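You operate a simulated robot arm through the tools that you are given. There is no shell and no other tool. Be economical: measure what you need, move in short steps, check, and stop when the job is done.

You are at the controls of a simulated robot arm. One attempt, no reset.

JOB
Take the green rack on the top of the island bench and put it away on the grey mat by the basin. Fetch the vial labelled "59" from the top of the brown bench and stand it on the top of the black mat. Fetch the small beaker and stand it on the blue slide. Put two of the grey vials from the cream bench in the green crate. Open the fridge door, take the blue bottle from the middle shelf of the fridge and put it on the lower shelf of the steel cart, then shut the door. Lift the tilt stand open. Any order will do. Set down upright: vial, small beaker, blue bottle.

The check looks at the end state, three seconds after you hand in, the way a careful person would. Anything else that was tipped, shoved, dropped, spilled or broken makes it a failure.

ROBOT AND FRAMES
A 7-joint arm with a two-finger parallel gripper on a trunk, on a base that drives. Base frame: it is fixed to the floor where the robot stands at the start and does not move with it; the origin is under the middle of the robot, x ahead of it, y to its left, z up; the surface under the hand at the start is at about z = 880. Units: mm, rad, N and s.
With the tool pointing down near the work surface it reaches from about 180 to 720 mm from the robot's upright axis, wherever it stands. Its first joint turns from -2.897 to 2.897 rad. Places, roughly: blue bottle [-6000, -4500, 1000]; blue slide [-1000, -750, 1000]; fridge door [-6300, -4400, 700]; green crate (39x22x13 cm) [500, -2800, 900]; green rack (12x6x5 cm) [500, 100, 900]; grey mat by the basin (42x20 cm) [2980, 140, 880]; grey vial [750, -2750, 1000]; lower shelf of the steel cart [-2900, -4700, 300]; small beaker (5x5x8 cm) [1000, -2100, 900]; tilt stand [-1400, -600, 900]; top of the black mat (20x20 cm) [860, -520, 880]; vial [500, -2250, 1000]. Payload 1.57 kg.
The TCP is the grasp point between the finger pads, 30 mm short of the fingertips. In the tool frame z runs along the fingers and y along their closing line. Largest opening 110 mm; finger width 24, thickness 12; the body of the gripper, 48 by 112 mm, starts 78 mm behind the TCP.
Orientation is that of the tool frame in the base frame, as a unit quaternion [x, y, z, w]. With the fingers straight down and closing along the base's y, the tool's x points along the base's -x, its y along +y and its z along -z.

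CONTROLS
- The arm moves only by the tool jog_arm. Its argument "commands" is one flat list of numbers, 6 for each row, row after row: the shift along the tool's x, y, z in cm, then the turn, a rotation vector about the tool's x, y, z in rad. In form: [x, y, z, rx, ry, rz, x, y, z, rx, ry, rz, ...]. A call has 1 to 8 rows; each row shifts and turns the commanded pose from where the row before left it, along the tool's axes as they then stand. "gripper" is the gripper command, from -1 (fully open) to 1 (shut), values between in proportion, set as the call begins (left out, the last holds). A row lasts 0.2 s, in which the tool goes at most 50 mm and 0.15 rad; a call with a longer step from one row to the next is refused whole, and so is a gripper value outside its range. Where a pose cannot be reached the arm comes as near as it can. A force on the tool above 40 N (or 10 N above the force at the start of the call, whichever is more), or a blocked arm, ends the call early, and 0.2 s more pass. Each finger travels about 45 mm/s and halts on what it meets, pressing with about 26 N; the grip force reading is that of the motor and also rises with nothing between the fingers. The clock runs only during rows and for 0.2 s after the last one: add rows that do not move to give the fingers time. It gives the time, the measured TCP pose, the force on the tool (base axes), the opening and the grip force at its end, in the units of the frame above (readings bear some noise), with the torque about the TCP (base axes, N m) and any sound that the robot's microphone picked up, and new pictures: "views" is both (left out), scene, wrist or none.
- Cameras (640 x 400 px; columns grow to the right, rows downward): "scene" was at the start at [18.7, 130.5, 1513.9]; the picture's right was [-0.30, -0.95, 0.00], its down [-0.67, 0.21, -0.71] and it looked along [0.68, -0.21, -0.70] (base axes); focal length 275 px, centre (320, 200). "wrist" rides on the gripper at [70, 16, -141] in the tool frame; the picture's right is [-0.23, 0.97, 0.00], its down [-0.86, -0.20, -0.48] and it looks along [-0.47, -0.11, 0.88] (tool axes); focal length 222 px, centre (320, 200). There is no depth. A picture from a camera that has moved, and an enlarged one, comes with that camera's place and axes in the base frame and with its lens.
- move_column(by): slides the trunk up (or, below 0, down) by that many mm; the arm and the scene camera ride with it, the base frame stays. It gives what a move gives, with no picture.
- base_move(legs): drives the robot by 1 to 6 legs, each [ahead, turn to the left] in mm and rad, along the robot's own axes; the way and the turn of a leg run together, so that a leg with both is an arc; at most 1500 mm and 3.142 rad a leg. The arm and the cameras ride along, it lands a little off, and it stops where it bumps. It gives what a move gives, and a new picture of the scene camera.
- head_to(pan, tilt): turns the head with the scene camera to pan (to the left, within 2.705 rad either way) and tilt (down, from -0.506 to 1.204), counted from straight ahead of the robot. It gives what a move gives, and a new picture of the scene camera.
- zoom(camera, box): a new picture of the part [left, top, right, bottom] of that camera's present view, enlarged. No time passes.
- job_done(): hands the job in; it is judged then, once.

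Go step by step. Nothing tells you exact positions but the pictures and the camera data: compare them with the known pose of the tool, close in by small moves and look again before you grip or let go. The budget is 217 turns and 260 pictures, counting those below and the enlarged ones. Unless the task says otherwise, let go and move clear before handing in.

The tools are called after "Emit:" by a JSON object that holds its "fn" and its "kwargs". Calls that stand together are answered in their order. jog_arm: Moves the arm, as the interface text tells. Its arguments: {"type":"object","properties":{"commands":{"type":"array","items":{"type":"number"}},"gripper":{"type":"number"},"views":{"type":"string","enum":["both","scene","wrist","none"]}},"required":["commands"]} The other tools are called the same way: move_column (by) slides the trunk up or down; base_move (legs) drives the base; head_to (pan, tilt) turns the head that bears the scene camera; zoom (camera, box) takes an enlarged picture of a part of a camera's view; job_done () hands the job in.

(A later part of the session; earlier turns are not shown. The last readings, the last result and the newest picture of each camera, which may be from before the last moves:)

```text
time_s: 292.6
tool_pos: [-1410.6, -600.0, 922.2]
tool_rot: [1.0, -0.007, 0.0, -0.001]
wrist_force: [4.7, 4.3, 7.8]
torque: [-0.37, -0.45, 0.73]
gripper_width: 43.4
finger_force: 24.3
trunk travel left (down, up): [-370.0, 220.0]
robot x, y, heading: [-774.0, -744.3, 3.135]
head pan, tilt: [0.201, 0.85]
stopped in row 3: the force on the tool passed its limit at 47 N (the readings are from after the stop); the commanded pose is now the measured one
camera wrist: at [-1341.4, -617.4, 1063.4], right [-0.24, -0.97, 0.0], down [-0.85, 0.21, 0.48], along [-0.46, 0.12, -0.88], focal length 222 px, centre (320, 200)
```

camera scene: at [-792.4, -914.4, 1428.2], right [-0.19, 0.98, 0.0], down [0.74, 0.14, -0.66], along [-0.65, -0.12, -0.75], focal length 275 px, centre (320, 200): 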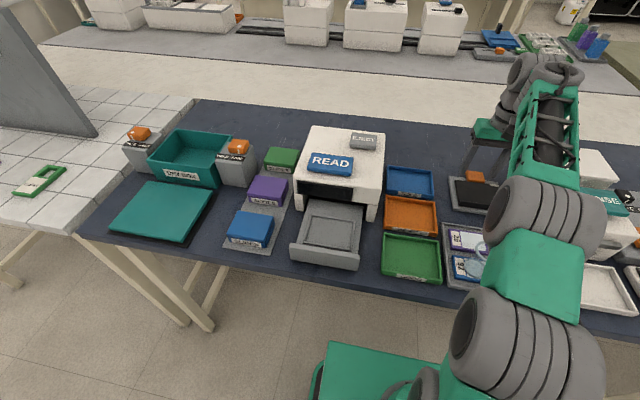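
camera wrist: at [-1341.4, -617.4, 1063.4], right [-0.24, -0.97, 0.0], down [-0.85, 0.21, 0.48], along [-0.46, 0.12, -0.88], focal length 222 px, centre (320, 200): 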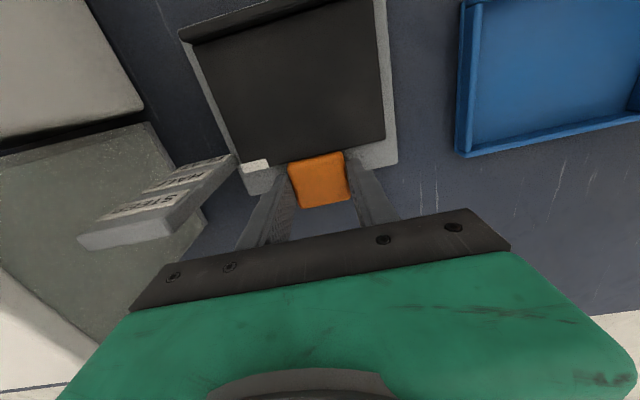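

The tab is gripped (43 mm). I lift it on an arc about the front hinge, turning the hand with it.

Emit:
{"fn": "jog_arm", "kwargs": {"commands": [0.2, 0, -1.08, 0, -0.1, 0, 0.25, 0, -1.08, 0, -0.1, 0, 0.25, 0, -1.08, 0, -0.1, 0, 0.25, 0, -1.08, 0, -0.1, 0], "views": "both"}}

```text
time_s: 293.6
tool_pos: [-1392.6, -599.3, 958.3]
tool_rot: [0.981, -0.008, -0.196, -0.001]
wrist_force: [20.2, 2.6, -13.1]
torque: [0.07, -0.18, 1.02]
gripper_width: 43.6
finger_force: 45.0
trunk travel left (down, up): [-370.0, 220.0]
robot x, y, heading: [-774.9, -742.8, 3.132]
head pan, tilt: [0.201, 0.85]
camera scene: at [-790.5, -914.0, 1428.1], right [-0.19, 0.98, 0.0], down [0.74, 0.14, -0.66], along [-0.65, -0.13, -0.75], focal length 275 px, centre (320, 200)
camera wrist: at [-1276.0, -618.2, 1063.3], right [-0.23, -0.97, 0.09], down [-0.6, 0.21, 0.77], along [-0.76, 0.12, -0.63], focal length 222 px, centre (320, 200)
```

scene: 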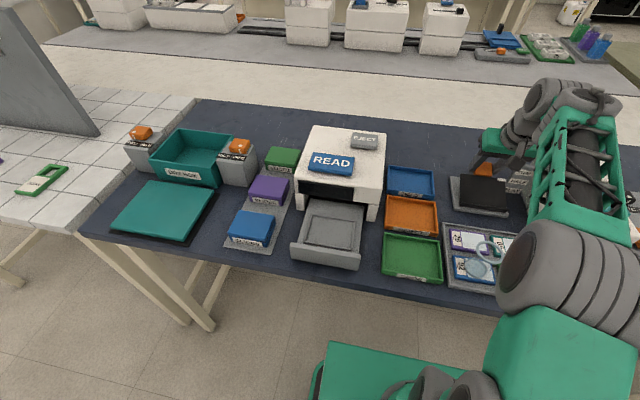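
wrist: 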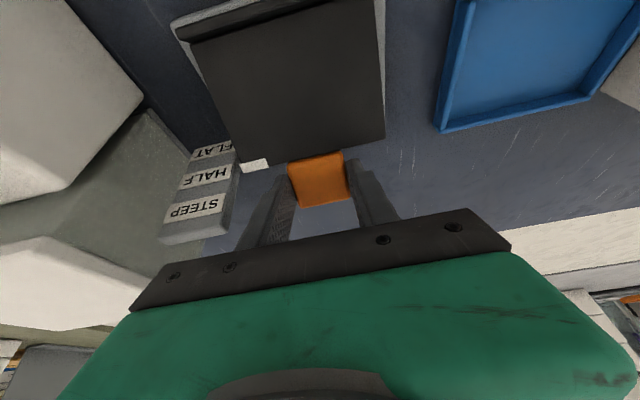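

The plate rises, pointer at HALF. Continue with a small correction toward me.

Emit:
{"fn": "jog_arm", "kwargs": {"commands": [0.45, 0, -0.9, 0, -0.1, 0, 0.3, 0, -1.05, 0, -0.1, 0, 0.28, 0, -1.05, 0, -0.1, 0], "views": "wrist"}}

```text
time_s: 294.4
tool_pos: [-1371.7, -599.3, 984.6]
tool_rot: [0.94, -0.009, -0.342, -0.004]
wrist_force: [16.7, 3.7, -4.1]
torque: [0.36, -1.24, 0.7]
gripper_width: 43.3
finger_force: 44.7
trunk travel left (down, up): [-370.0, 220.0]
robot x, y, heading: [-776.3, -743.7, 3.134]
head pan, tilt: [0.201, 0.85]
camera wrist: at [-1227.6, -619.1, 1047.0], right [-0.19, -0.97, 0.14], down [-0.34, 0.2, 0.92], along [-0.92, 0.12, -0.37], focal length 222 px, centre (320, 200)
```

wrist: 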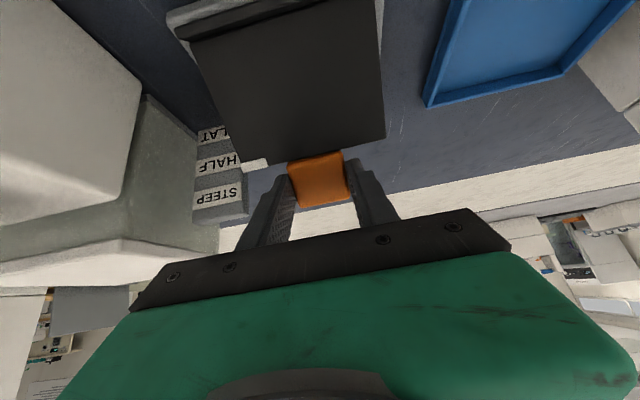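

Emit:
{"fn": "jog_arm", "kwargs": {"commands": [0.4, 0, -0.95, 0, -0.1, 0, 0.3, 0, -1.05, 0, -0.1, 0, 0.28, 0, -1.05, 0, -0.1, 0], "views": "both"}}

```text
time_s: 295.2
tool_pos: [-1346.6, -600.0, 996.7]
tool_rot: [0.878, -0.007, -0.478, -0.004]
wrist_force: [-27.5, 14.1, -11.0]
torque: [0.61, -0.39, 0.76]
gripper_width: 43.6
finger_force: 45.0
trunk travel left (down, up): [-370.0, 220.0]
robot x, y, heading: [-777.1, -743.0, 3.138]
head pan, tilt: [0.201, 0.85]
camera scene: at [-796.3, -912.4, 1428.2], right [-0.19, 0.98, 0.0], down [0.74, 0.14, -0.66], along [-0.65, -0.13, -0.75], focal length 275 px, centre (320, 200)
camera wrist: at [-1191.7, -619.4, 1014.3], right [-0.14, -0.97, 0.19], down [-0.06, 0.2, 0.98], along [-0.99, 0.12, -0.08], focal length 222 px, centre (320, 200)
```

scene: 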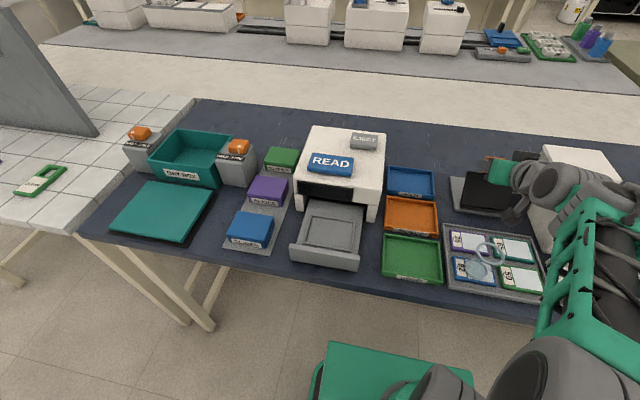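
wrist: 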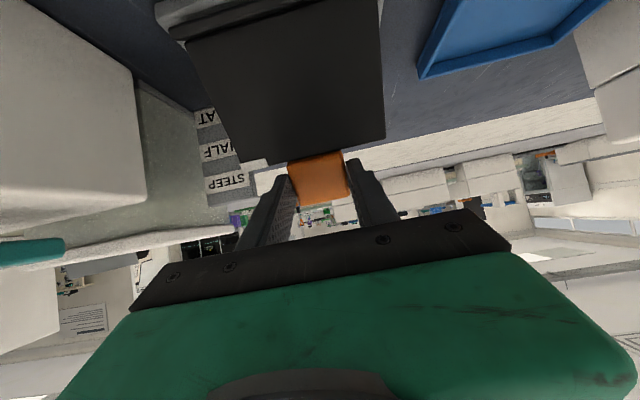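

The plate is at about 53° near the STEEP mark. I open the gripper and see whether it stays up.

Emit:
{"fn": "jog_arm", "kwargs": {"commands": [-0.1, 0, 0.1, 0, 0, 0, 0, 0, 0, 0, 0, 0], "views": "none"}}

Emit:
{"fn": "jog_arm", "kwargs": {"commands": [0, 0, 0, 0, 0, 0, 0, 0, 0, 0, 0, 0, 0, 0, 0, 0, 0, 0], "gripper": -0.1, "views": "both"}}

```text
time_s: 295.8
tool_pos: [-1347.8, -600.7, 996.2]
tool_rot: [0.878, -0.007, -0.478, -0.004]
wrist_force: [-29.0, 13.1, -12.9]
torque: [0.39, 0.65, 0.72]
gripper_width: 43.2
finger_force: 45.3
trunk travel left (down, up): [-370.0, 220.0]
robot x, y, heading: [-777.0, -741.7, 3.136]
head pan, tilt: [0.201, 0.85]
```

```text
time_s: 296.6
tool_pos: [-1344.7, -600.4, 997.9]
tool_rot: [0.878, -0.006, -0.479, -0.004]
wrist_force: [-0.3, 0.3, 0.6]
torque: [-0.01, 0.01, 0.0]
gripper_width: 60.7
finger_force: 0.0
trunk travel left (down, up): [-370.0, 220.0]
robot x, y, heading: [-775.2, -744.9, 3.136]
head pan, tilt: [0.201, 0.85]
camera scene: at [-791.4, -914.4, 1428.2], right [-0.19, 0.98, 0.0], down [0.74, 0.15, -0.66], along [-0.65, -0.13, -0.75], focal length 275 px, centre (320, 200)
camera wrist: at [-1188.7, -620.5, 1016.6], right [-0.14, -0.97, 0.19], down [-0.06, 0.2, 0.98], along [-0.99, 0.12, -0.08], focal length 222 px, centre (320, 200)
```

scene: 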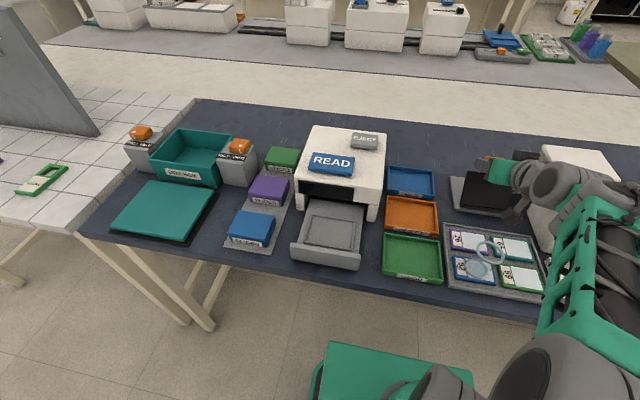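
wrist: 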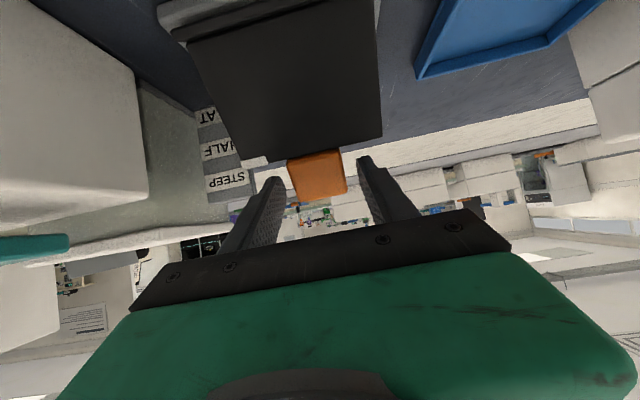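

It stays up. I rise straight up, clear of the beaker, and turn the hand back to vertical to view it.

Emit:
{"fn": "jog_arm", "kwargs": {"commands": [-2.5, 0, -1.6, 0, 0, 0, -3.3, 0, -2.1, 0, 0, 0, -3.3, 0, -2.1, 0, 0, 0, -3.3, 0, -2.1, 0, 0, 0, 0, 0, 0, 0, 0.15, 0, 0, 0, 0, 0, 0.15, 0, 0, 0, 0, 0, 0.15, 0, 0, 0, 0, 0, 0.15, 0], "views": "none"}}

Emit:
{"fn": "jog_arm", "kwargs": {"commands": [0, 0, 0, 0, 0.15, 0, 0, 0, 0, 0, 0.15, 0, 0, 0, 0, 0, 0.097, 0, 0, 0, 0, 0, 0, 0], "views": "both"}}

Emit:
{"fn": "zoom", "kwargs": {"camera": "scene", "box": [420, 140, 540, 220]}}

```text
time_s: 298.4
tool_pos: [-1344.5, -601.8, 1144.2]
tool_rot: [0.98, -0.008, -0.198, -0.003]
wrist_force: [-1.2, 0.1, -0.5]
torque: [-0.05, 0.0, 0.0]
gripper_width: 60.5
finger_force: 0.1
trunk travel left (down, up): [-370.0, 220.0]
robot x, y, heading: [-775.1, -743.7, 3.133]
head pan, tilt: [0.201, 0.85]
```

```text
time_s: 299.3
tool_pos: [-1349.0, -602.2, 1143.4]
tool_rot: [1.0, -0.005, -0.007, -0.002]
wrist_force: [-14.5, 2.9, -21.2]
torque: [0.03, -0.29, -0.06]
gripper_width: 60.6
finger_force: 0.0
out of reach, approached as far as the arm can: row 1
trunk travel left (down, up): [-370.0, 220.0]
robot x, y, heading: [-777.5, -746.9, 3.136]
head pan, tilt: [0.201, 0.85]
stopped in row 4: the force on the tool passed its limit at 74 N (the readings are from after the stop); the commanded pose is now the measured one
camera scene: at [-791.3, -914.4, 1428.2], right [-0.19, 0.98, 0.0], down [0.74, 0.15, -0.66], along [-0.65, -0.13, -0.75], focal length 275 px, centre (320, 200)
camera wrist: at [-1277.4, -619.4, 1284.2], right [-0.24, -0.97, 0.0], down [-0.84, 0.21, 0.49], along [-0.48, 0.12, -0.87], focal length 222 px, centre (320, 200)
```

scene: 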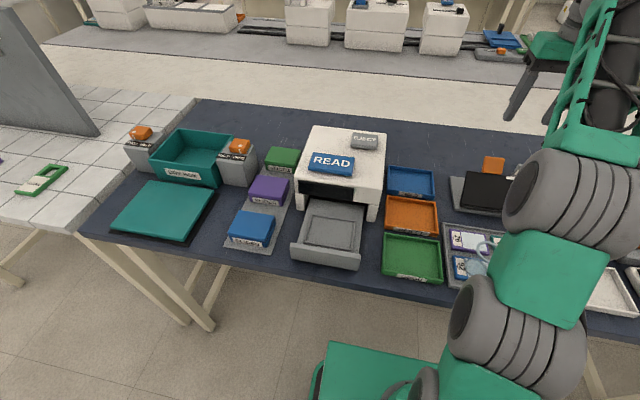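
wrist: 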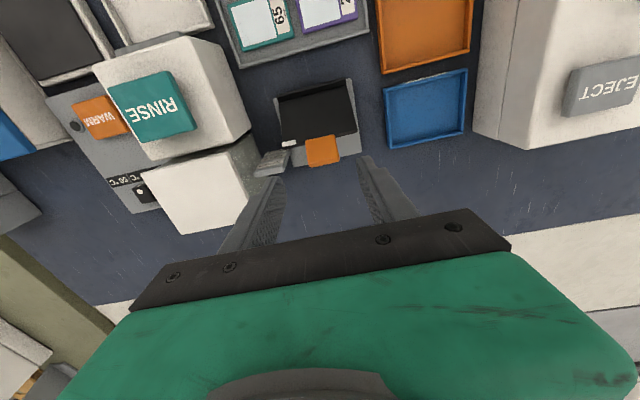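

```text
5.00 times, centred on (480, 180) of scene
camera zoom: at [-791.3, -914.4, 1428.2], right [-0.19, 0.98, 0.0], down [0.74, 0.15, -0.66], along [-0.65, -0.13, -0.75], focal length 1374 px, centre (-480, 300)
```

zoom: 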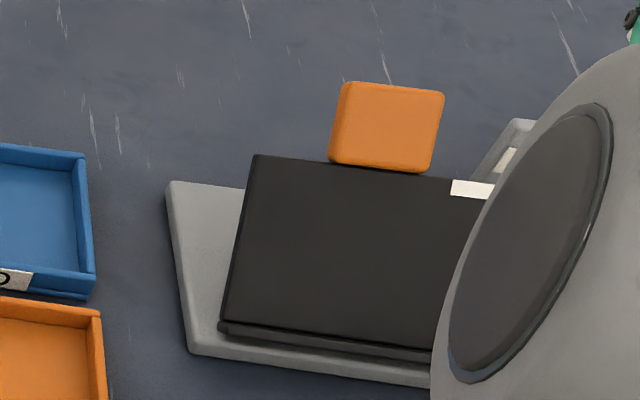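

The plate stands at roughly 53°, a little short of the STEEP mark. I'll nudge it from behind with closed fingers until it reaches its stop.

Emit:
{"fn": "jog_arm", "kwargs": {"commands": [0, 0, 0, 0, 0, 0, -3.3, 0, 0, 0, 0, 0, -3.3, 0, 0, 0, 0, 0, 0, 0, 4, 0, 0, 0, 0, 0, 4, 0, 0, 0, 0, 0, 3, 0, 0, 0, 0, 0, 2, 0, 0, 0, 0, 0, 0, 0, 0, 0], "gripper": 1, "views": "wrist"}}

```text
time_s: 299.8
tool_pos: [-1352.7, -601.6, 1144.5]
tool_rot: [1.0, -0.005, -0.012, -0.003]
wrist_force: [-11.9, 3.7, -16.4]
torque: [-0.16, -0.2, 0.0]
gripper_width: 22.0
finger_force: 0.1
out of reach, approached as far as the arm can: row 2
trunk travel left (down, up): [-370.0, 220.0]
robot x, y, heading: [-773.6, -741.7, 3.134]
head pan, tilt: [0.201, 0.85]
stopped in row 2: the force on the tool passed its limit at 93 N (the readings are from after the stop); the commanded pose is now the measured one
camera wrist: at [-1280.0, -619.0, 1283.8], right [-0.24, -0.97, 0.0], down [-0.84, 0.2, 0.5], along [-0.49, 0.12, -0.86], focal length 222 px, centre (320, 200)
```

wrist: 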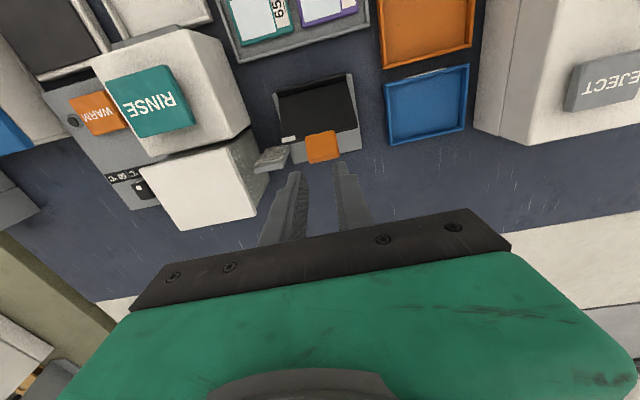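

The arm is in an awkward fold here; I ease it downward and toward me in small steps.

Emit:
{"fn": "jog_arm", "kwargs": {"commands": [1, 0, 1, 0, 0, 0, 1, 0, 1, 0, 0, 0, 0, 0, 0, 0, 0, 0], "views": "scene"}}

```text
time_s: 300.6
tool_pos: [-1333.0, -600.0, 1122.9]
tool_rot: [1.0, -0.005, -0.012, -0.002]
wrist_force: [-0.4, -0.2, -0.1]
torque: [0.01, -0.01, -0.01]
gripper_width: 0.0
finger_force: 21.5
trunk travel left (down, up): [-370.0, 220.0]
robot x, y, heading: [-776.7, -742.8, 3.134]
head pan, tilt: [0.201, 0.85]
camera scene: at [-791.5, -914.4, 1428.2], right [-0.19, 0.98, 0.0], down [0.74, 0.15, -0.66], along [-0.65, -0.13, -0.75], focal length 275 px, centre (320, 200)
```

scene: 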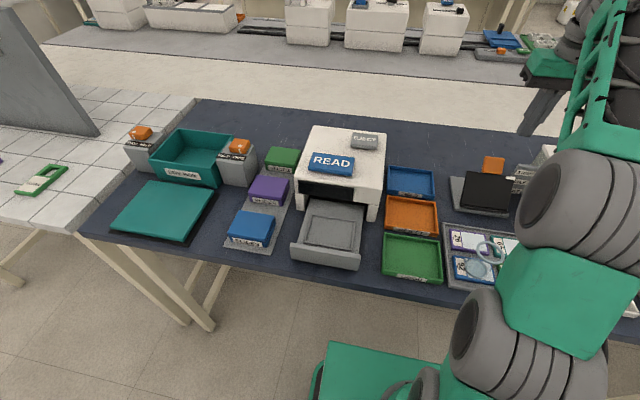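

Emit:
{"fn": "zoom", "kwargs": {"camera": "scene", "box": [430, 140, 550, 220]}}

```text
5.00 times, centred on (490, 180) of scene
camera zoom: at [-791.5, -914.4, 1428.2], right [-0.19, 0.98, 0.0], down [0.74, 0.15, -0.66], along [-0.65, -0.13, -0.75], focal length 1374 px, centre (-530, 300)
```

zoom: 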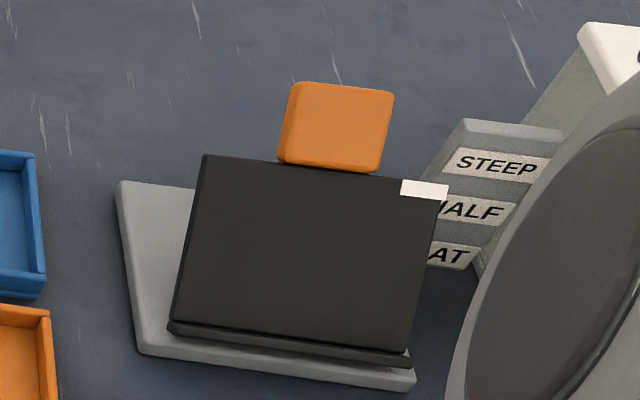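

Emit:
{"fn": "jog_arm", "kwargs": {"commands": [0, 0, 3, 0, 0, 0, 0, 0, 3, 0, 0, 0, -4, 0, 0, 0, 0.012, 0, -4, 0, 0, 0, 0.012, 0, 0, 0, 3, 0, 0, 0, 0, 0, 3, 0, 0, 0, 0, 0, 0, 0, 0, 0], "views": "both"}}

```text
time_s: 302.2
tool_pos: [-1414.5, -598.7, 1004.9]
tool_rot: [1.0, -0.005, 0.0, -0.002]
wrist_force: [0.8, -0.2, 0.1]
torque: [0.01, -0.01, -0.04]
gripper_width: 0.1
finger_force: 21.2
trunk travel left (down, up): [-370.0, 220.0]
robot x, y, heading: [-777.6, -744.2, 3.133]
head pan, tilt: [0.201, 0.85]
camera scene: at [-791.9, -914.3, 1428.2], right [-0.19, 0.98, 0.0], down [0.74, 0.14, -0.66], along [-0.65, -0.13, -0.75], focal length 275 px, centre (320, 200)
camera wrist: at [-1344.8, -617.3, 1145.7], right [-0.24, -0.97, -0.01], down [-0.85, 0.21, 0.48], along [-0.46, 0.12, -0.88], focal length 222 px, centre (320, 200)
```

scene: 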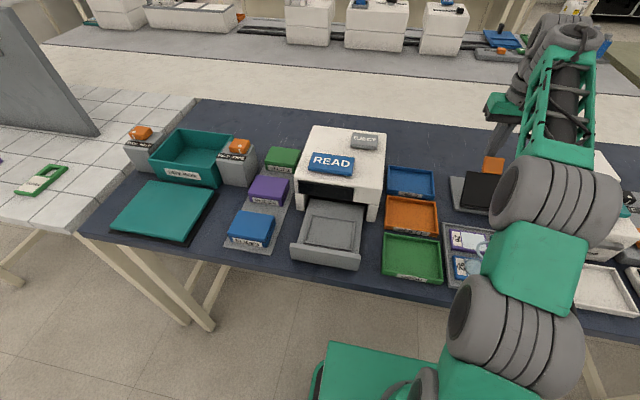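
wrist: 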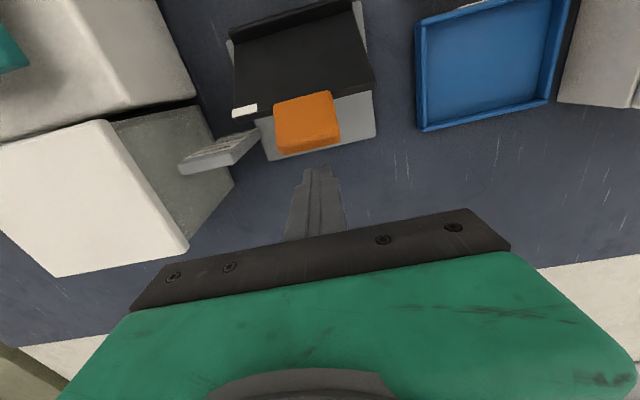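

Behind the tab now; pushing gently toward me.

Emit:
{"fn": "jog_arm", "kwargs": {"commands": [0.7, 0, 0, 0, 0, 0, 0.7, 0, 0, 0, 0, 0, 0.6, 0, 0, 0, 0, 0, 0.6, 0, 0, 0, 0, 0, 0.5, 0, 0, 0, 0, 0, 0.5, 0, 0, 0, 0, 0, 0.5, 0, 0, 0, 0, 0], "views": "wrist"}}

```text
time_s: 303.2
tool_pos: [-1397.2, -599.6, 1007.3]
tool_rot: [1.0, -0.003, -0.011, -0.004]
wrist_force: [-17.1, 2.5, -1.7]
torque: [0.19, 0.25, 0.04]
gripper_width: 0.1
finger_force: 21.4
trunk travel left (down, up): [-370.0, 220.0]
robot x, y, heading: [-778.0, -741.2, 3.139]
head pan, tilt: [0.201, 0.85]
stopped in row 4: the force on the tool passed its limit at 46 N (the readings are from after the stop); the commanded pose is now the measured one
camera wrist: at [-1324.6, -617.9, 1146.9], right [-0.23, -0.97, 0.0], down [-0.84, 0.2, 0.5], along [-0.48, 0.12, -0.87], focal length 222 px, centre (320, 200)
```

wrist: 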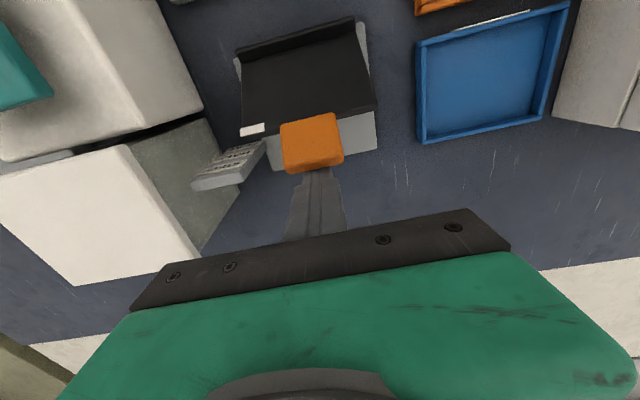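

Emit:
{"fn": "jog_arm", "kwargs": {"commands": [0.3, 0, 0, 0, 0, 0, 0.3, 0, 0, 0, 0, 0, 0.3, 0, 0, 0, 0, 0, 0.3, 0, 0, 0, 0, 0], "views": "wrist"}}

```text
time_s: 303.7
tool_pos: [-1396.1, -600.5, 1009.2]
tool_rot: [1.0, -0.004, -0.016, -0.005]
wrist_force: [-20.4, 3.4, -3.3]
torque: [0.13, 0.35, 0.0]
gripper_width: 0.1
finger_force: 21.6
trunk travel left (down, up): [-370.0, 220.0]
robot x, y, heading: [-776.8, -746.5, 3.132]
head pan, tilt: [0.201, 0.85]
stopped in row 2: the force on the tool passed its limit at 43 N (the readings are from after the stop); the commanded pose is now the measured one
camera wrist: at [-1322.6, -618.4, 1147.3], right [-0.23, -0.97, 0.0], down [-0.84, 0.2, 0.51], along [-0.49, 0.12, -0.86], focal length 222 px, centre (320, 200)
```

wrist: 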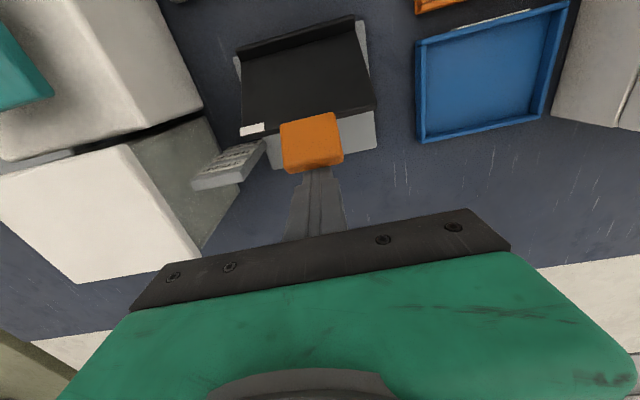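

It's against its hard stop, fully open. I back off, rise over it and withdraw.

Emit:
{"fn": "jog_arm", "kwargs": {"commands": [-1.5, 0, 0, 0, 0.03, 0, 0, 0, -3, 0, 0, 0, 0, 0, -3, 0, 0, 0, 4, 0, -1.5, 0, 0, 0, 4, 0, -1.5, 0, 0, 0, 4, 0, 0, 0, 0, 0, 4, 0, 0, 0, 0, 0, 0, 0, 0, 0, 0, 0], "gripper": 1, "views": "both"}}

Emit:
{"fn": "zoom", "kwargs": {"camera": "scene", "box": [430, 140, 550, 220]}}

```text
time_s: 305.5
tool_pos: [-1246.5, -602.4, 1100.3]
tool_rot: [1.0, -0.004, -0.001, -0.005]
wrist_force: [-0.6, 0.8, 0.8]
torque: [0.03, 0.0, 0.02]
gripper_width: 0.1
finger_force: 20.8
trunk travel left (down, up): [-370.0, 220.0]
robot x, y, heading: [-775.4, -747.3, 3.135]
head pan, tilt: [0.201, 0.85]
camera scene: at [-792.0, -914.4, 1428.2], right [-0.19, 0.98, 0.0], down [0.74, 0.15, -0.66], along [-0.65, -0.13, -0.75], focal length 275 px, centre (320, 200)
camera wrist: at [-1178.0, -620.8, 1241.2], right [-0.23, -0.97, -0.01], down [-0.85, 0.2, 0.48], along [-0.47, 0.12, -0.88], focal length 222 px, centre (320, 200)
```

scene: 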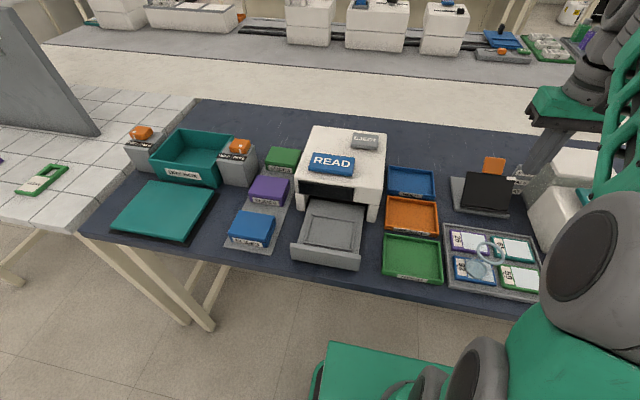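
wrist: 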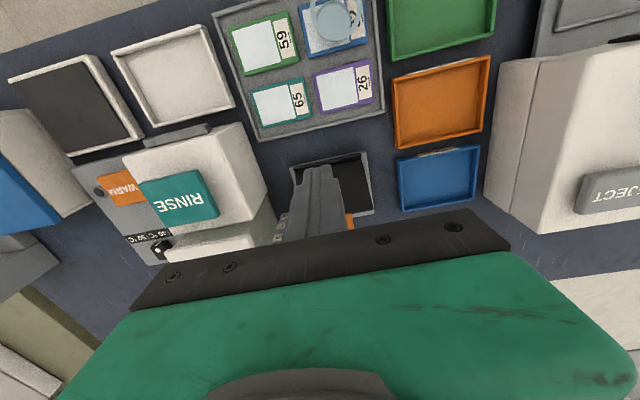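

```text
5.00 times, centred on (490, 180) of scene
camera zoom: at [-792.0, -914.4, 1428.2], right [-0.19, 0.98, 0.0], down [0.74, 0.15, -0.66], along [-0.65, -0.13, -0.75], focal length 1374 px, centre (-530, 300)
```

zoom: 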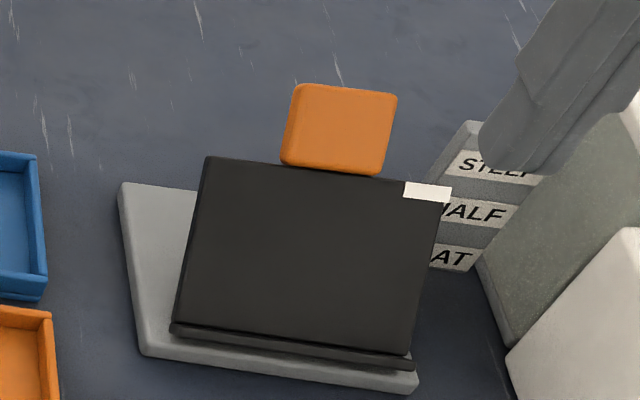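

The tilt stand is open and everything by it is undisturbed. Now I raise the trunk and head for the fridge side of the room.

Emit:
{"fn": "move_column", "kwargs": {"by": 80}}

Emit:
{"fn": "base_move", "kwargs": {"legs": [[-370, 0], [0, 1.575], [1400, 0], [1050, 0], [0, -1.571]]}}

Emit:
{"fn": "head_to", "kwargs": {"pan": 0.3, "tilt": 0.3}}

```text
time_s: 306.6
tool_pos: [-1246.5, -602.8, 1180.5]
tool_rot: [1.0, -0.004, 0.0, -0.006]
wrist_force: [0.2, -0.5, 0.4]
torque: [0.0, -0.03, -0.03]
gripper_width: 0.1
finger_force: 21.2
trunk travel left (down, up): [-450.0, 140.0]
robot x, y, heading: [-771.9, -743.3, 3.137]
head pan, tilt: [0.201, 0.85]
```

```text
time_s: 328.4
tool_pos: [-894.8, -3090.7, 1180.1]
tool_rot: [1.0, -0.009, -0.001, -0.005]
wrist_force: [-0.1, -0.3, 0.1]
torque: [-0.01, 0.0, -0.01]
gripper_width: 0.1
finger_force: 21.8
trunk travel left (down, up): [-450.0, 140.0]
robot x, y, heading: [-425.1, -3240.2, 3.125]
head pan, tilt: [0.201, 0.85]
camera scene: at [-443.7, -3407.5, 1508.2], right [-0.18, 0.98, 0.0], down [0.74, 0.14, -0.66], along [-0.65, -0.12, -0.75], focal length 275 px, centre (320, 200)
```

scene: 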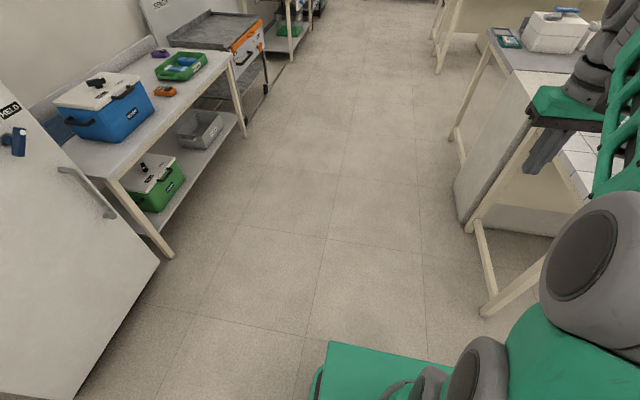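

```text
time_s: 329.4
tool_pos: [-893.9, -3089.6, 1179.6]
tool_rot: [1.0, -0.01, 0.001, -0.005]
wrist_force: [-0.3, -0.8, 0.0]
torque: [-0.01, -0.02, -0.01]
gripper_width: 0.0
finger_force: 21.9
trunk travel left (down, up): [-450.0, 140.0]
robot x, y, heading: [-426.6, -3239.7, 3.125]
head pan, tilt: [0.3, 0.3]
camera scene: at [-456.5, -3419.4, 1556.5], right [-0.28, 0.96, 0.0], down [0.28, 0.08, -0.95], along [-0.92, -0.27, -0.3], focal length 275 px, centre (320, 200)
```

scene: 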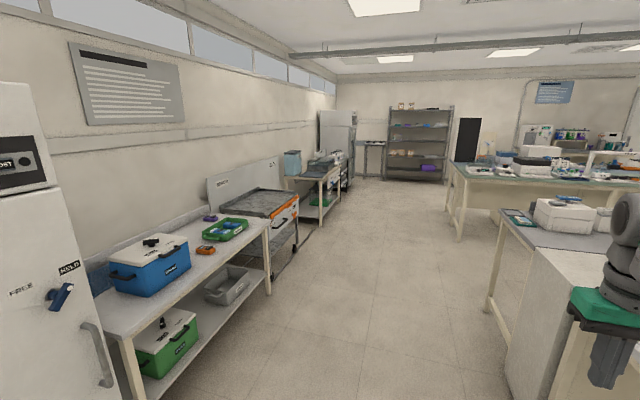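

The steel cart with the orange handle is on the left wall, and the fridge is at the far end. Driving down the aisle.

Emit:
{"fn": "base_move", "kwargs": {"legs": [[0, 0.06], [1500, 0], [1500, 0], [1500, 0]]}}

Emit:
{"fn": "head_to", "kwargs": {"pan": 0.4, "tilt": 0.3}}

```text
time_s: 351.5
tool_pos: [-5428.1, -3319.2, 1180.5]
tool_rot: [1.0, 0.015, 0.0, -0.006]
wrist_force: [-0.8, 0.9, 0.1]
torque: [0.03, 0.0, -0.01]
gripper_width: 0.0
finger_force: 21.0
trunk travel left (down, up): [-450.0, 140.0]
robot x, y, heading: [-4949.9, -3442.8, -3.116]
head pan, tilt: [0.3, 0.3]
camera scene: at [-4974.9, -3627.8, 1556.6], right [-0.32, 0.95, 0.0], down [0.28, 0.1, -0.96], along [-0.9, -0.31, -0.3], focal length 275 px, centre (320, 200)
```

scene: 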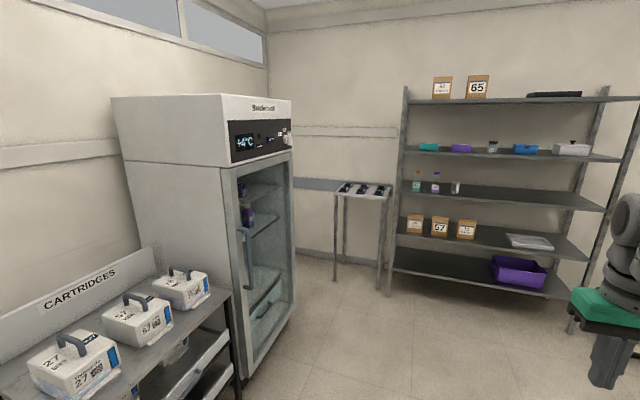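

```text
time_s: 352.1
tool_pos: [-5428.7, -3319.3, 1179.1]
tool_rot: [1.0, 0.015, 0.0, -0.005]
wrist_force: [0.3, 0.1, 0.2]
torque: [-0.02, 0.01, 0.0]
gripper_width: 0.0
finger_force: 21.1
trunk travel left (down, up): [-450.0, 140.0]
robot x, y, heading: [-4952.2, -3447.8, -3.116]
head pan, tilt: [0.4, 0.3]
camera scene: at [-4971.4, -3636.4, 1556.6], right [-0.42, 0.91, 0.0], down [0.27, 0.12, -0.96], along [-0.87, -0.4, -0.3], focal length 275 px, centre (320, 200)
```

scene: 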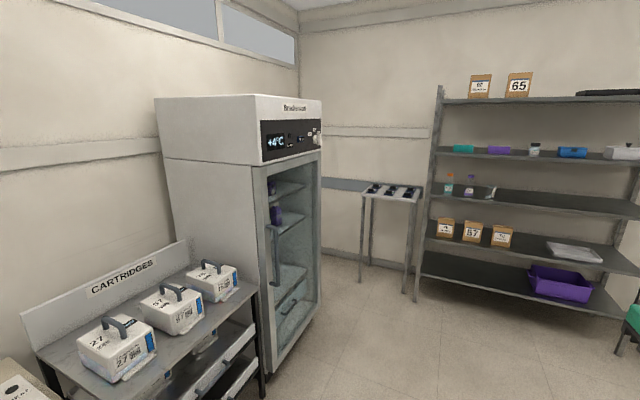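

The fridge faces +y with its handle on the near (right-hand) edge and hinges on the far side. I drive in front of it and look closer.

Emit:
{"fn": "base_move", "kwargs": {"legs": [[1100, -0.02], [0, 1.56]]}}

Emit:
{"fn": "head_to", "kwargs": {"pan": -0.1, "tilt": 0.45}}

```text
time_s: 361.6
tool_pos: [-6190.7, -3942.5, 1180.6]
tool_rot: [0.706, 0.708, -0.004, -0.004]
wrist_force: [0.0, -0.2, 0.3]
torque: [-0.02, 0.02, -0.02]
gripper_width: 0.1
finger_force: 21.0
trunk travel left (down, up): [-450.0, 140.0]
robot x, y, heading: [-6052.2, -3469.9, -1.571]
head pan, tilt: [0.4, 0.3]
camera scene: at [-5861.3, -3493.2, 1556.6], right [-0.92, -0.39, 0.0], down [-0.12, 0.27, -0.96], along [0.38, -0.88, -0.3], focal length 275 px, centre (320, 200)
```

scene: 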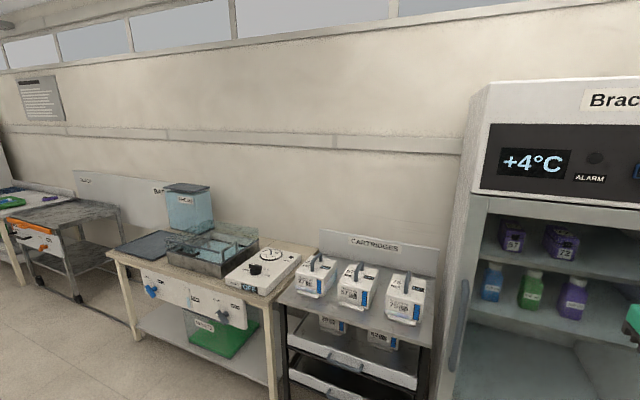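

```text
time_s: 362.5
tool_pos: [-6191.3, -3940.8, 1179.0]
tool_rot: [0.706, 0.708, -0.004, -0.003]
wrist_force: [0.7, 0.1, 0.7]
torque: [0.0, 0.03, -0.02]
gripper_width: 0.1
finger_force: 20.7
trunk travel left (down, up): [-450.0, 140.0]
robot x, y, heading: [-6053.8, -3466.4, -1.564]
head pan, tilt: [-0.099, 0.45]
camera scene: at [-5906.8, -3498.9, 1542.7], right [-1.0, 0.09, 0.0], down [0.04, 0.43, -0.9], along [-0.08, -0.9, -0.43], focal length 275 px, centre (320, 200)
```

scene: 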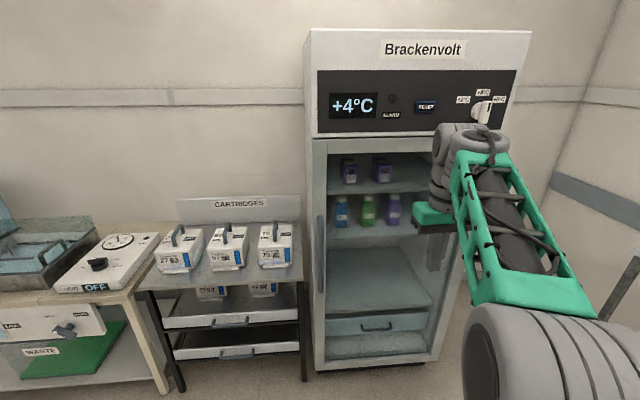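

The handle is a vertical bar near x≈-5991, y≈-4440, z 620–1020, and the blue bottle is on the middle shelf. I need the gripper pointing forward with the camera on top, so I first turn it half a turn about its axis.

Emit:
{"fn": "jog_arm", "kwargs": {"commands": [0, 0, 0, 0, 0, -0.15, 0, 0, 0, 0, 0, -0.15, 0, 0, 0, 0, 0, -0.15, 0, 0, 0, 0, 0, -0.15, 0, 0, 0, 0, 0, -0.15, 0, 0, 0, 0, 0, -0.15, 0, 0, 0, 0, 0, -0.15, 0, 0, 0, 0, 0, -0.15], "gripper": -0.2, "views": "none"}}

Emit:
{"fn": "jog_arm", "kwargs": {"commands": [0, 0, 0, 0, 0, -0.15, 0, 0, 0, 0, 0, -0.15, 0, 0, 0, 0, 0, -0.15, 0, 0, 0, 0, 0, -0.15, 0, 0, 0, 0, 0, -0.15, 0, 0, 0, 0, 0, -0.15, 0, 0, 0, 0, 0, -0.15, 0, 0, 0, 0, 0, -0.15], "views": "none"}}

Emit:
{"fn": "jog_arm", "kwargs": {"commands": [0, 0, 0, 0, 0, -0.15, 0, 0, 0, 0, 0, -0.15, 0, 0, 0, 0, 0, -0.15, 0, 0, 0, 0, 0, -0.15, 0, 0, 0, 0, 0, -0.14, 0, 0, 0, 0, 0, 0], "views": "none"}}

```text
time_s: 364.3
tool_pos: [-6191.1, -3941.6, 1179.7]
tool_rot: [0.181, 0.983, -0.001, -0.005]
wrist_force: [-0.2, -0.5, 0.4]
torque: [0.01, -0.04, 0.0]
gripper_width: 65.9
finger_force: 0.0
trunk travel left (down, up): [-450.0, 140.0]
robot x, y, heading: [-6056.3, -3468.3, -1.571]
head pan, tilt: [-0.099, 0.45]
```

```text
time_s: 366.1
tool_pos: [-6191.3, -3941.1, 1179.9]
tool_rot: [-0.405, 0.914, 0.003, -0.006]
wrist_force: [0.0, 0.3, -0.2]
torque: [-0.02, 0.04, -0.03]
gripper_width: 66.2
finger_force: 0.0
trunk travel left (down, up): [-450.0, 140.0]
robot x, y, heading: [-6049.5, -3464.9, -1.567]
head pan, tilt: [-0.099, 0.45]
```

```text
time_s: 367.5
tool_pos: [-6188.6, -3935.6, 1155.8]
tool_rot: [0.708, -0.706, -0.005, 0.005]
wrist_force: [0.4, 0.6, -0.3]
torque: [0.01, 0.01, 0.01]
gripper_width: 65.9
finger_force: 0.0
out of reach, approached as far as the arm can: row 4, 5
trunk travel left (down, up): [-450.0, 140.0]
robot x, y, heading: [-6056.5, -3463.0, -1.569]
head pan, tilt: [-0.099, 0.45]
```

Orientation reached. Now pitch the gripper up to point forward at the fridge while extending.

Emit:
{"fn": "jog_arm", "kwargs": {"commands": [2, 0, 1, 0, 0.15, 0, 1.83, 0, 1.29, 0, 0.15, 0, 1.615, 0, 1.546, 0, 0.15, 0, 1.366, 0, 1.77, 0, 0.15, 0, 1.086, 0, 1.954, 0, 0.15, 0, 0.78, 0, 2.095, 0, 0.15, 0, 0.46, 0, 2.19, 0, 0.15, 0, 0.128, 0, 2.23, 0, 0.15, 0], "views": "none"}}

Emit:
{"fn": "jog_arm", "kwargs": {"commands": [-0.21, 0, 2.23, 0, 0.15, 0, -0.54, 0, 2.17, 0, 0.15, 0, 0, 0, 0, 0, 0.07, 0, 0, 0, 0, 0, 0, 0], "views": "both"}}

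```text
time_s: 369.3
tool_pos: [-6224.3, -4104.4, 1222.5]
tool_rot: [-0.585, 0.589, -0.403, -0.385]
wrist_force: [0.4, -0.5, -0.7]
torque: [0.06, -0.02, 0.01]
gripper_width: 65.9
finger_force: 0.1
out of reach, approached as far as the arm can: row 5, 6, 7, 8
trunk travel left (down, up): [-450.0, 140.0]
robot x, y, heading: [-6052.2, -3468.7, -1.562]
head pan, tilt: [-0.099, 0.45]
```

```text
time_s: 370.3
tool_pos: [-6264.2, -4167.4, 1305.3]
tool_rot: [-0.5, 0.503, -0.502, -0.495]
wrist_force: [0.2, 0.0, -0.6]
torque: [0.02, 0.02, -0.05]
gripper_width: 66.0
finger_force: 0.0
out of reach, approached as far as the arm can: row 1, 2, 3
trunk travel left (down, up): [-450.0, 140.0]
robot x, y, heading: [-6050.8, -3467.6, -1.568]
head pan, tilt: [-0.099, 0.45]
camera scene: at [-5906.8, -3498.6, 1542.6], right [-1.0, 0.09, 0.0], down [0.04, 0.43, -0.9], along [-0.08, -0.9, -0.44], focal length 275 px, centre (320, 200)
camera wrist: at [-6282.0, -4028.1, 1374.9], right [-0.97, 0.0, -0.24], down [0.2, 0.48, -0.85], along [0.12, -0.87, -0.47], focal length 222 px, centre (320, 200)
```

scene: 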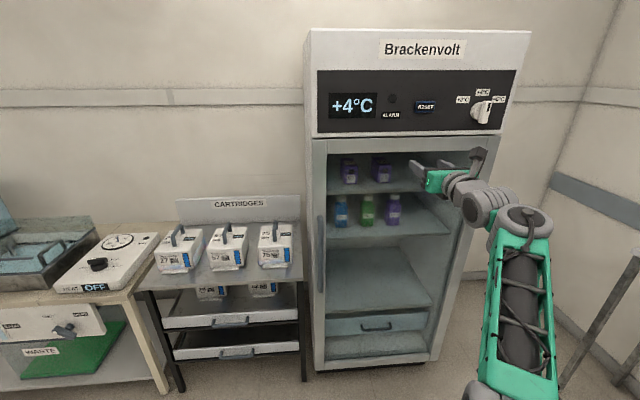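
wrist: 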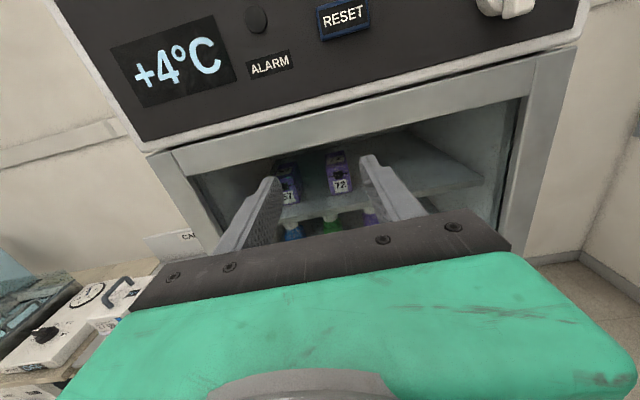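

The gripper now points at the fridge. Lower the trunk and shift sideways in front of the handle.

Emit:
{"fn": "move_column", "kwargs": {"by": -400}}

Emit:
{"fn": "jog_arm", "kwargs": {"commands": [0, -4.5, 0, 0, 0, 0, 0, -4.5, 0, 0, 0, 0, 0, -4.5, 0, 0, 0, 0, 0, -4.5, 0, 0, 0, 0, 0, -4.5, 0, 0, 0, 0, 0, -4.5, 0, 0, 0, 0, 0, 0, 0, 0, 0, 0], "views": "both"}}

```text
time_s: 374.2
tool_pos: [-6264.3, -4168.2, 905.7]
tool_rot: [-0.501, 0.503, -0.502, -0.494]
wrist_force: [0.2, -0.3, 0.7]
torque: [0.01, -0.03, -0.02]
gripper_width: 66.1
finger_force: 0.1
trunk travel left (down, up): [-50.0, 540.0]
robot x, y, heading: [-6055.8, -3466.7, -1.567]
head pan, tilt: [-0.099, 0.45]
```

```text
time_s: 375.8
tool_pos: [-6087.3, -4174.8, 983.3]
tool_rot: [0.5, -0.506, 0.52, 0.472]
wrist_force: [0.3, 0.0, -0.3]
torque: [0.03, 0.03, 0.01]
gripper_width: 66.2
finger_force: 0.0
out of reach, approached as far as the arm can: row 1, 2, 3, 4, 5, 6
trunk travel left (down, up): [-50.0, 540.0]
robot x, y, heading: [-6051.0, -3468.0, -1.564]
head pan, tilt: [-0.099, 0.45]
camera scene: at [-5906.9, -3498.9, 1142.7], right [-1.0, 0.09, 0.0], down [0.04, 0.43, -0.9], along [-0.08, -0.9, -0.44], focal length 275 px, centre (320, 200)
camera wrist: at [-6112.4, -4035.2, 1054.1], right [-0.96, -0.04, -0.28], down [0.22, 0.5, -0.84], along [0.17, -0.87, -0.47], focal length 222 px, centre (320, 200)
```

scene: 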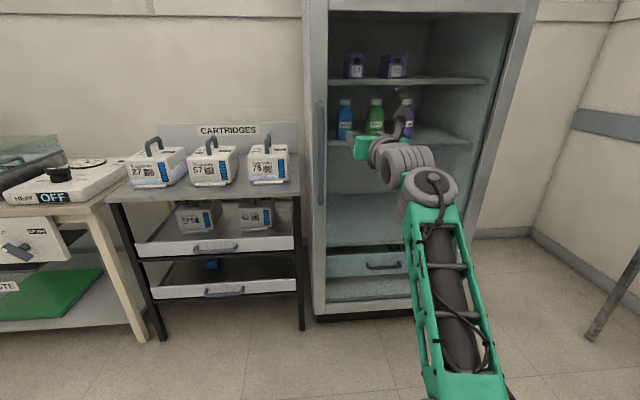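
wrist: 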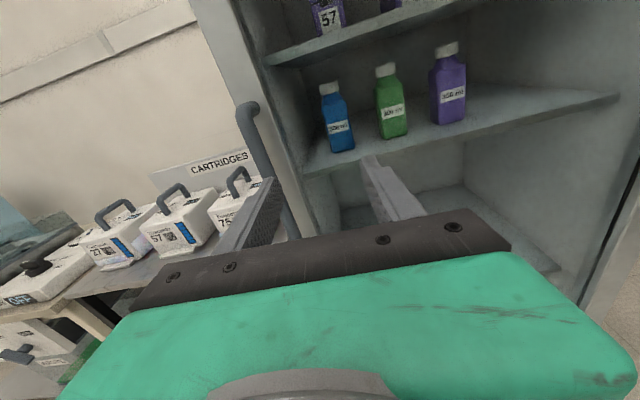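

The half turn put the last joint at its limit and twists the arm. I'll roll the gripper back so the camera is underneath, which frees the arm.

Emit:
{"fn": "jog_arm", "kwargs": {"commands": [0, 0, 0, 0, 0, 0.15, 0, 0, 0, 0, 0, 0.15, 0, 0, 0, 0, 0, 0.15, 0, 0, 0, 0, 0, 0.15, 0, 0, 0, 0, 0, 0.15, 0, 0, 0, 0, 0, 0.15, 0, 0, 0, 0, 0, 0.15, 0, 0, 0, 0, 0, 0.15], "views": "none"}}

Emit:
{"fn": "jog_arm", "kwargs": {"commands": [0, 0, 0, 0, 0, 0.15, 0, 0, 0, 0, 0, 0.15, 0, 0, 0, 0, 0, 0.15, 0, 0, 0, 0, 0, 0.15, 0, 0, 0, 0, 0, 0.15, 0, 0, 0, 0, 0, 0.15, 0, 0, 0, 0, 0, 0.15, 0, 0, 0, 0, 0, 0.15], "views": "none"}}

Emit:
{"fn": "jog_arm", "kwargs": {"commands": [0, 0, 0, 0, 0, 0.15, 0, 0, 0, 0, 0, 0.15, 0, 0, 0, 0, 0, 0.15, 0, 0, 0, 0, 0, 0.15, 0, 0, 0, 0, 0, 0.14, 0, 0, 0, 0, 0, 0], "views": "both"}}

```text
time_s: 377.6
tool_pos: [-6087.3, -4173.0, 982.7]
tool_rot: [-0.126, 0.7, -0.696, -0.096]
wrist_force: [0.1, 0.3, 0.6]
torque: [0.0, 0.02, -0.01]
gripper_width: 66.0
finger_force: 0.0
trunk travel left (down, up): [-50.0, 540.0]
robot x, y, heading: [-6054.3, -3469.2, -1.56]
head pan, tilt: [-0.099, 0.45]
```

```text
time_s: 379.4
tool_pos: [-6087.0, -4174.7, 984.3]
tool_rot: [0.29, 0.651, -0.628, 0.313]
wrist_force: [-0.4, 0.4, -0.2]
torque: [0.03, 0.0, 0.04]
gripper_width: 66.0
finger_force: 0.2
trunk travel left (down, up): [-50.0, 540.0]
robot x, y, heading: [-6055.7, -3466.1, -1.563]
head pan, tilt: [-0.099, 0.45]
```

```text
time_s: 380.8
tool_pos: [-6086.5, -4173.9, 983.1]
tool_rot: [0.506, 0.501, -0.473, 0.519]
wrist_force: [-0.4, 0.6, -0.3]
torque: [-0.01, 0.01, -0.02]
gripper_width: 65.6
finger_force: 0.0
trunk travel left (down, up): [-50.0, 540.0]
robot x, y, heading: [-6058.1, -3467.7, -1.564]
head pan, tilt: [-0.099, 0.45]
camera scene: at [-5906.8, -3498.9, 1142.7], right [-1.0, 0.09, 0.0], down [0.04, 0.43, -0.9], along [-0.08, -0.9, -0.44], focal length 275 px, centre (320, 200)
camera wrist: at [-6072.8, -4031.5, 916.6], right [0.96, 0.04, 0.28], down [-0.26, 0.46, 0.85], along [-0.1, -0.89, 0.45], focal length 222 px, centre (320, 200)
```

scene: 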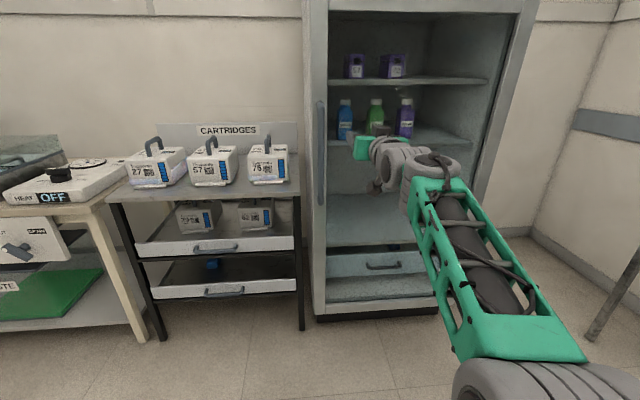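
wrist: 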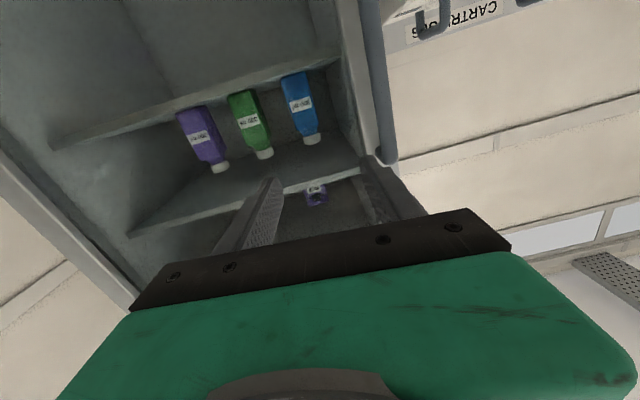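

Much better posture. The handle bar is around (-5985, -4370). I drive a bit closer and line up.

Emit:
{"fn": "base_move", "kwargs": {"legs": [[120, 0]]}}

Emit:
{"fn": "jog_arm", "kwargs": {"commands": [2.7, 3.3, 0, 0, 0, 0, 2.8, 3.4, 0, 0, 0, 0, 2.8, 3.4, 0, 0, 0, 0, 0, 0, 0, 0, 0, 0], "gripper": -0.6, "views": "both"}}

```text
time_s: 382.0
tool_pos: [-6084.9, -4295.5, 983.3]
tool_rot: [0.506, 0.501, -0.473, 0.519]
wrist_force: [-0.4, 0.0, -1.0]
torque: [-0.01, 0.0, 0.01]
gripper_width: 65.8
finger_force: 0.0
trunk travel left (down, up): [-50.0, 540.0]
robot x, y, heading: [-6056.4, -3588.6, -1.568]
head pan, tilt: [-0.099, 0.45]
camera scene: at [-5906.1, -3619.9, 1142.7], right [-1.0, 0.09, 0.0], down [0.04, 0.43, -0.9], along [-0.08, -0.9, -0.44], focal length 275 px, centre (320, 200)
```

scene: 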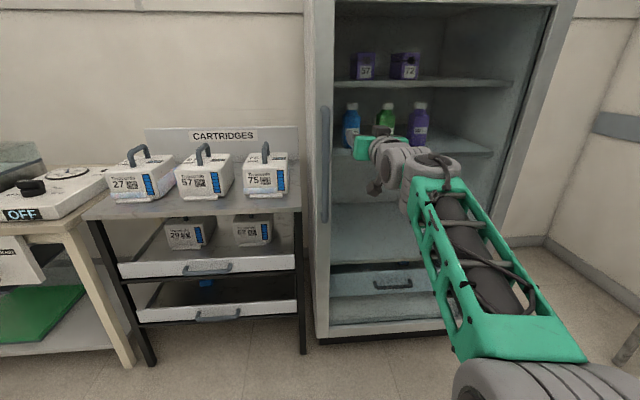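

```text
time_s: 383.0
tool_pos: [-5980.6, -4291.0, 903.8]
tool_rot: [0.505, 0.501, -0.473, 0.519]
wrist_force: [-0.2, 0.3, 0.6]
torque: [0.03, 0.01, 0.01]
gripper_width: 88.0
finger_force: 0.0
trunk travel left (down, up): [-50.0, 540.0]
robot x, y, heading: [-6051.5, -3592.4, -1.568]
head pan, tilt: [-0.099, 0.45]
camera scene: at [-5906.1, -3620.0, 1142.7], right [-1.0, 0.09, 0.0], down [0.04, 0.43, -0.9], along [-0.08, -0.9, -0.44], focal length 275 px, centre (320, 200)
camera wrist: at [-5967.9, -4148.2, 838.2], right [0.96, 0.04, 0.28], down [-0.26, 0.46, 0.85], along [-0.09, -0.89, 0.45], focal length 222 px, centre (320, 200)
```

scene: 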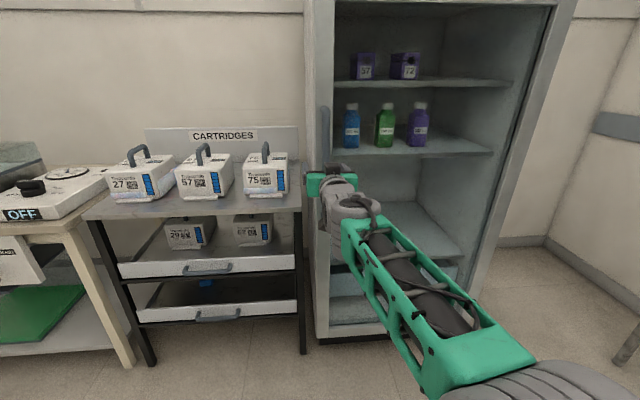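
wrist: 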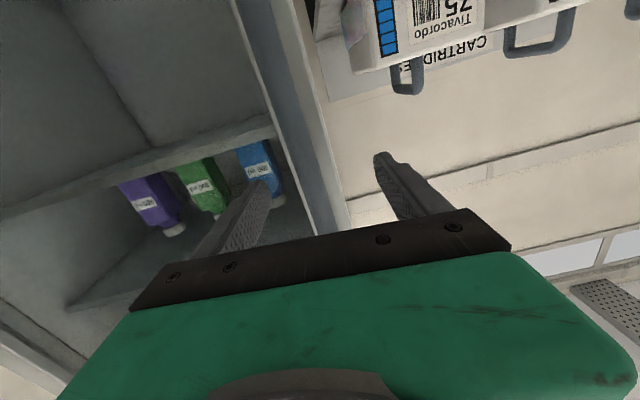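

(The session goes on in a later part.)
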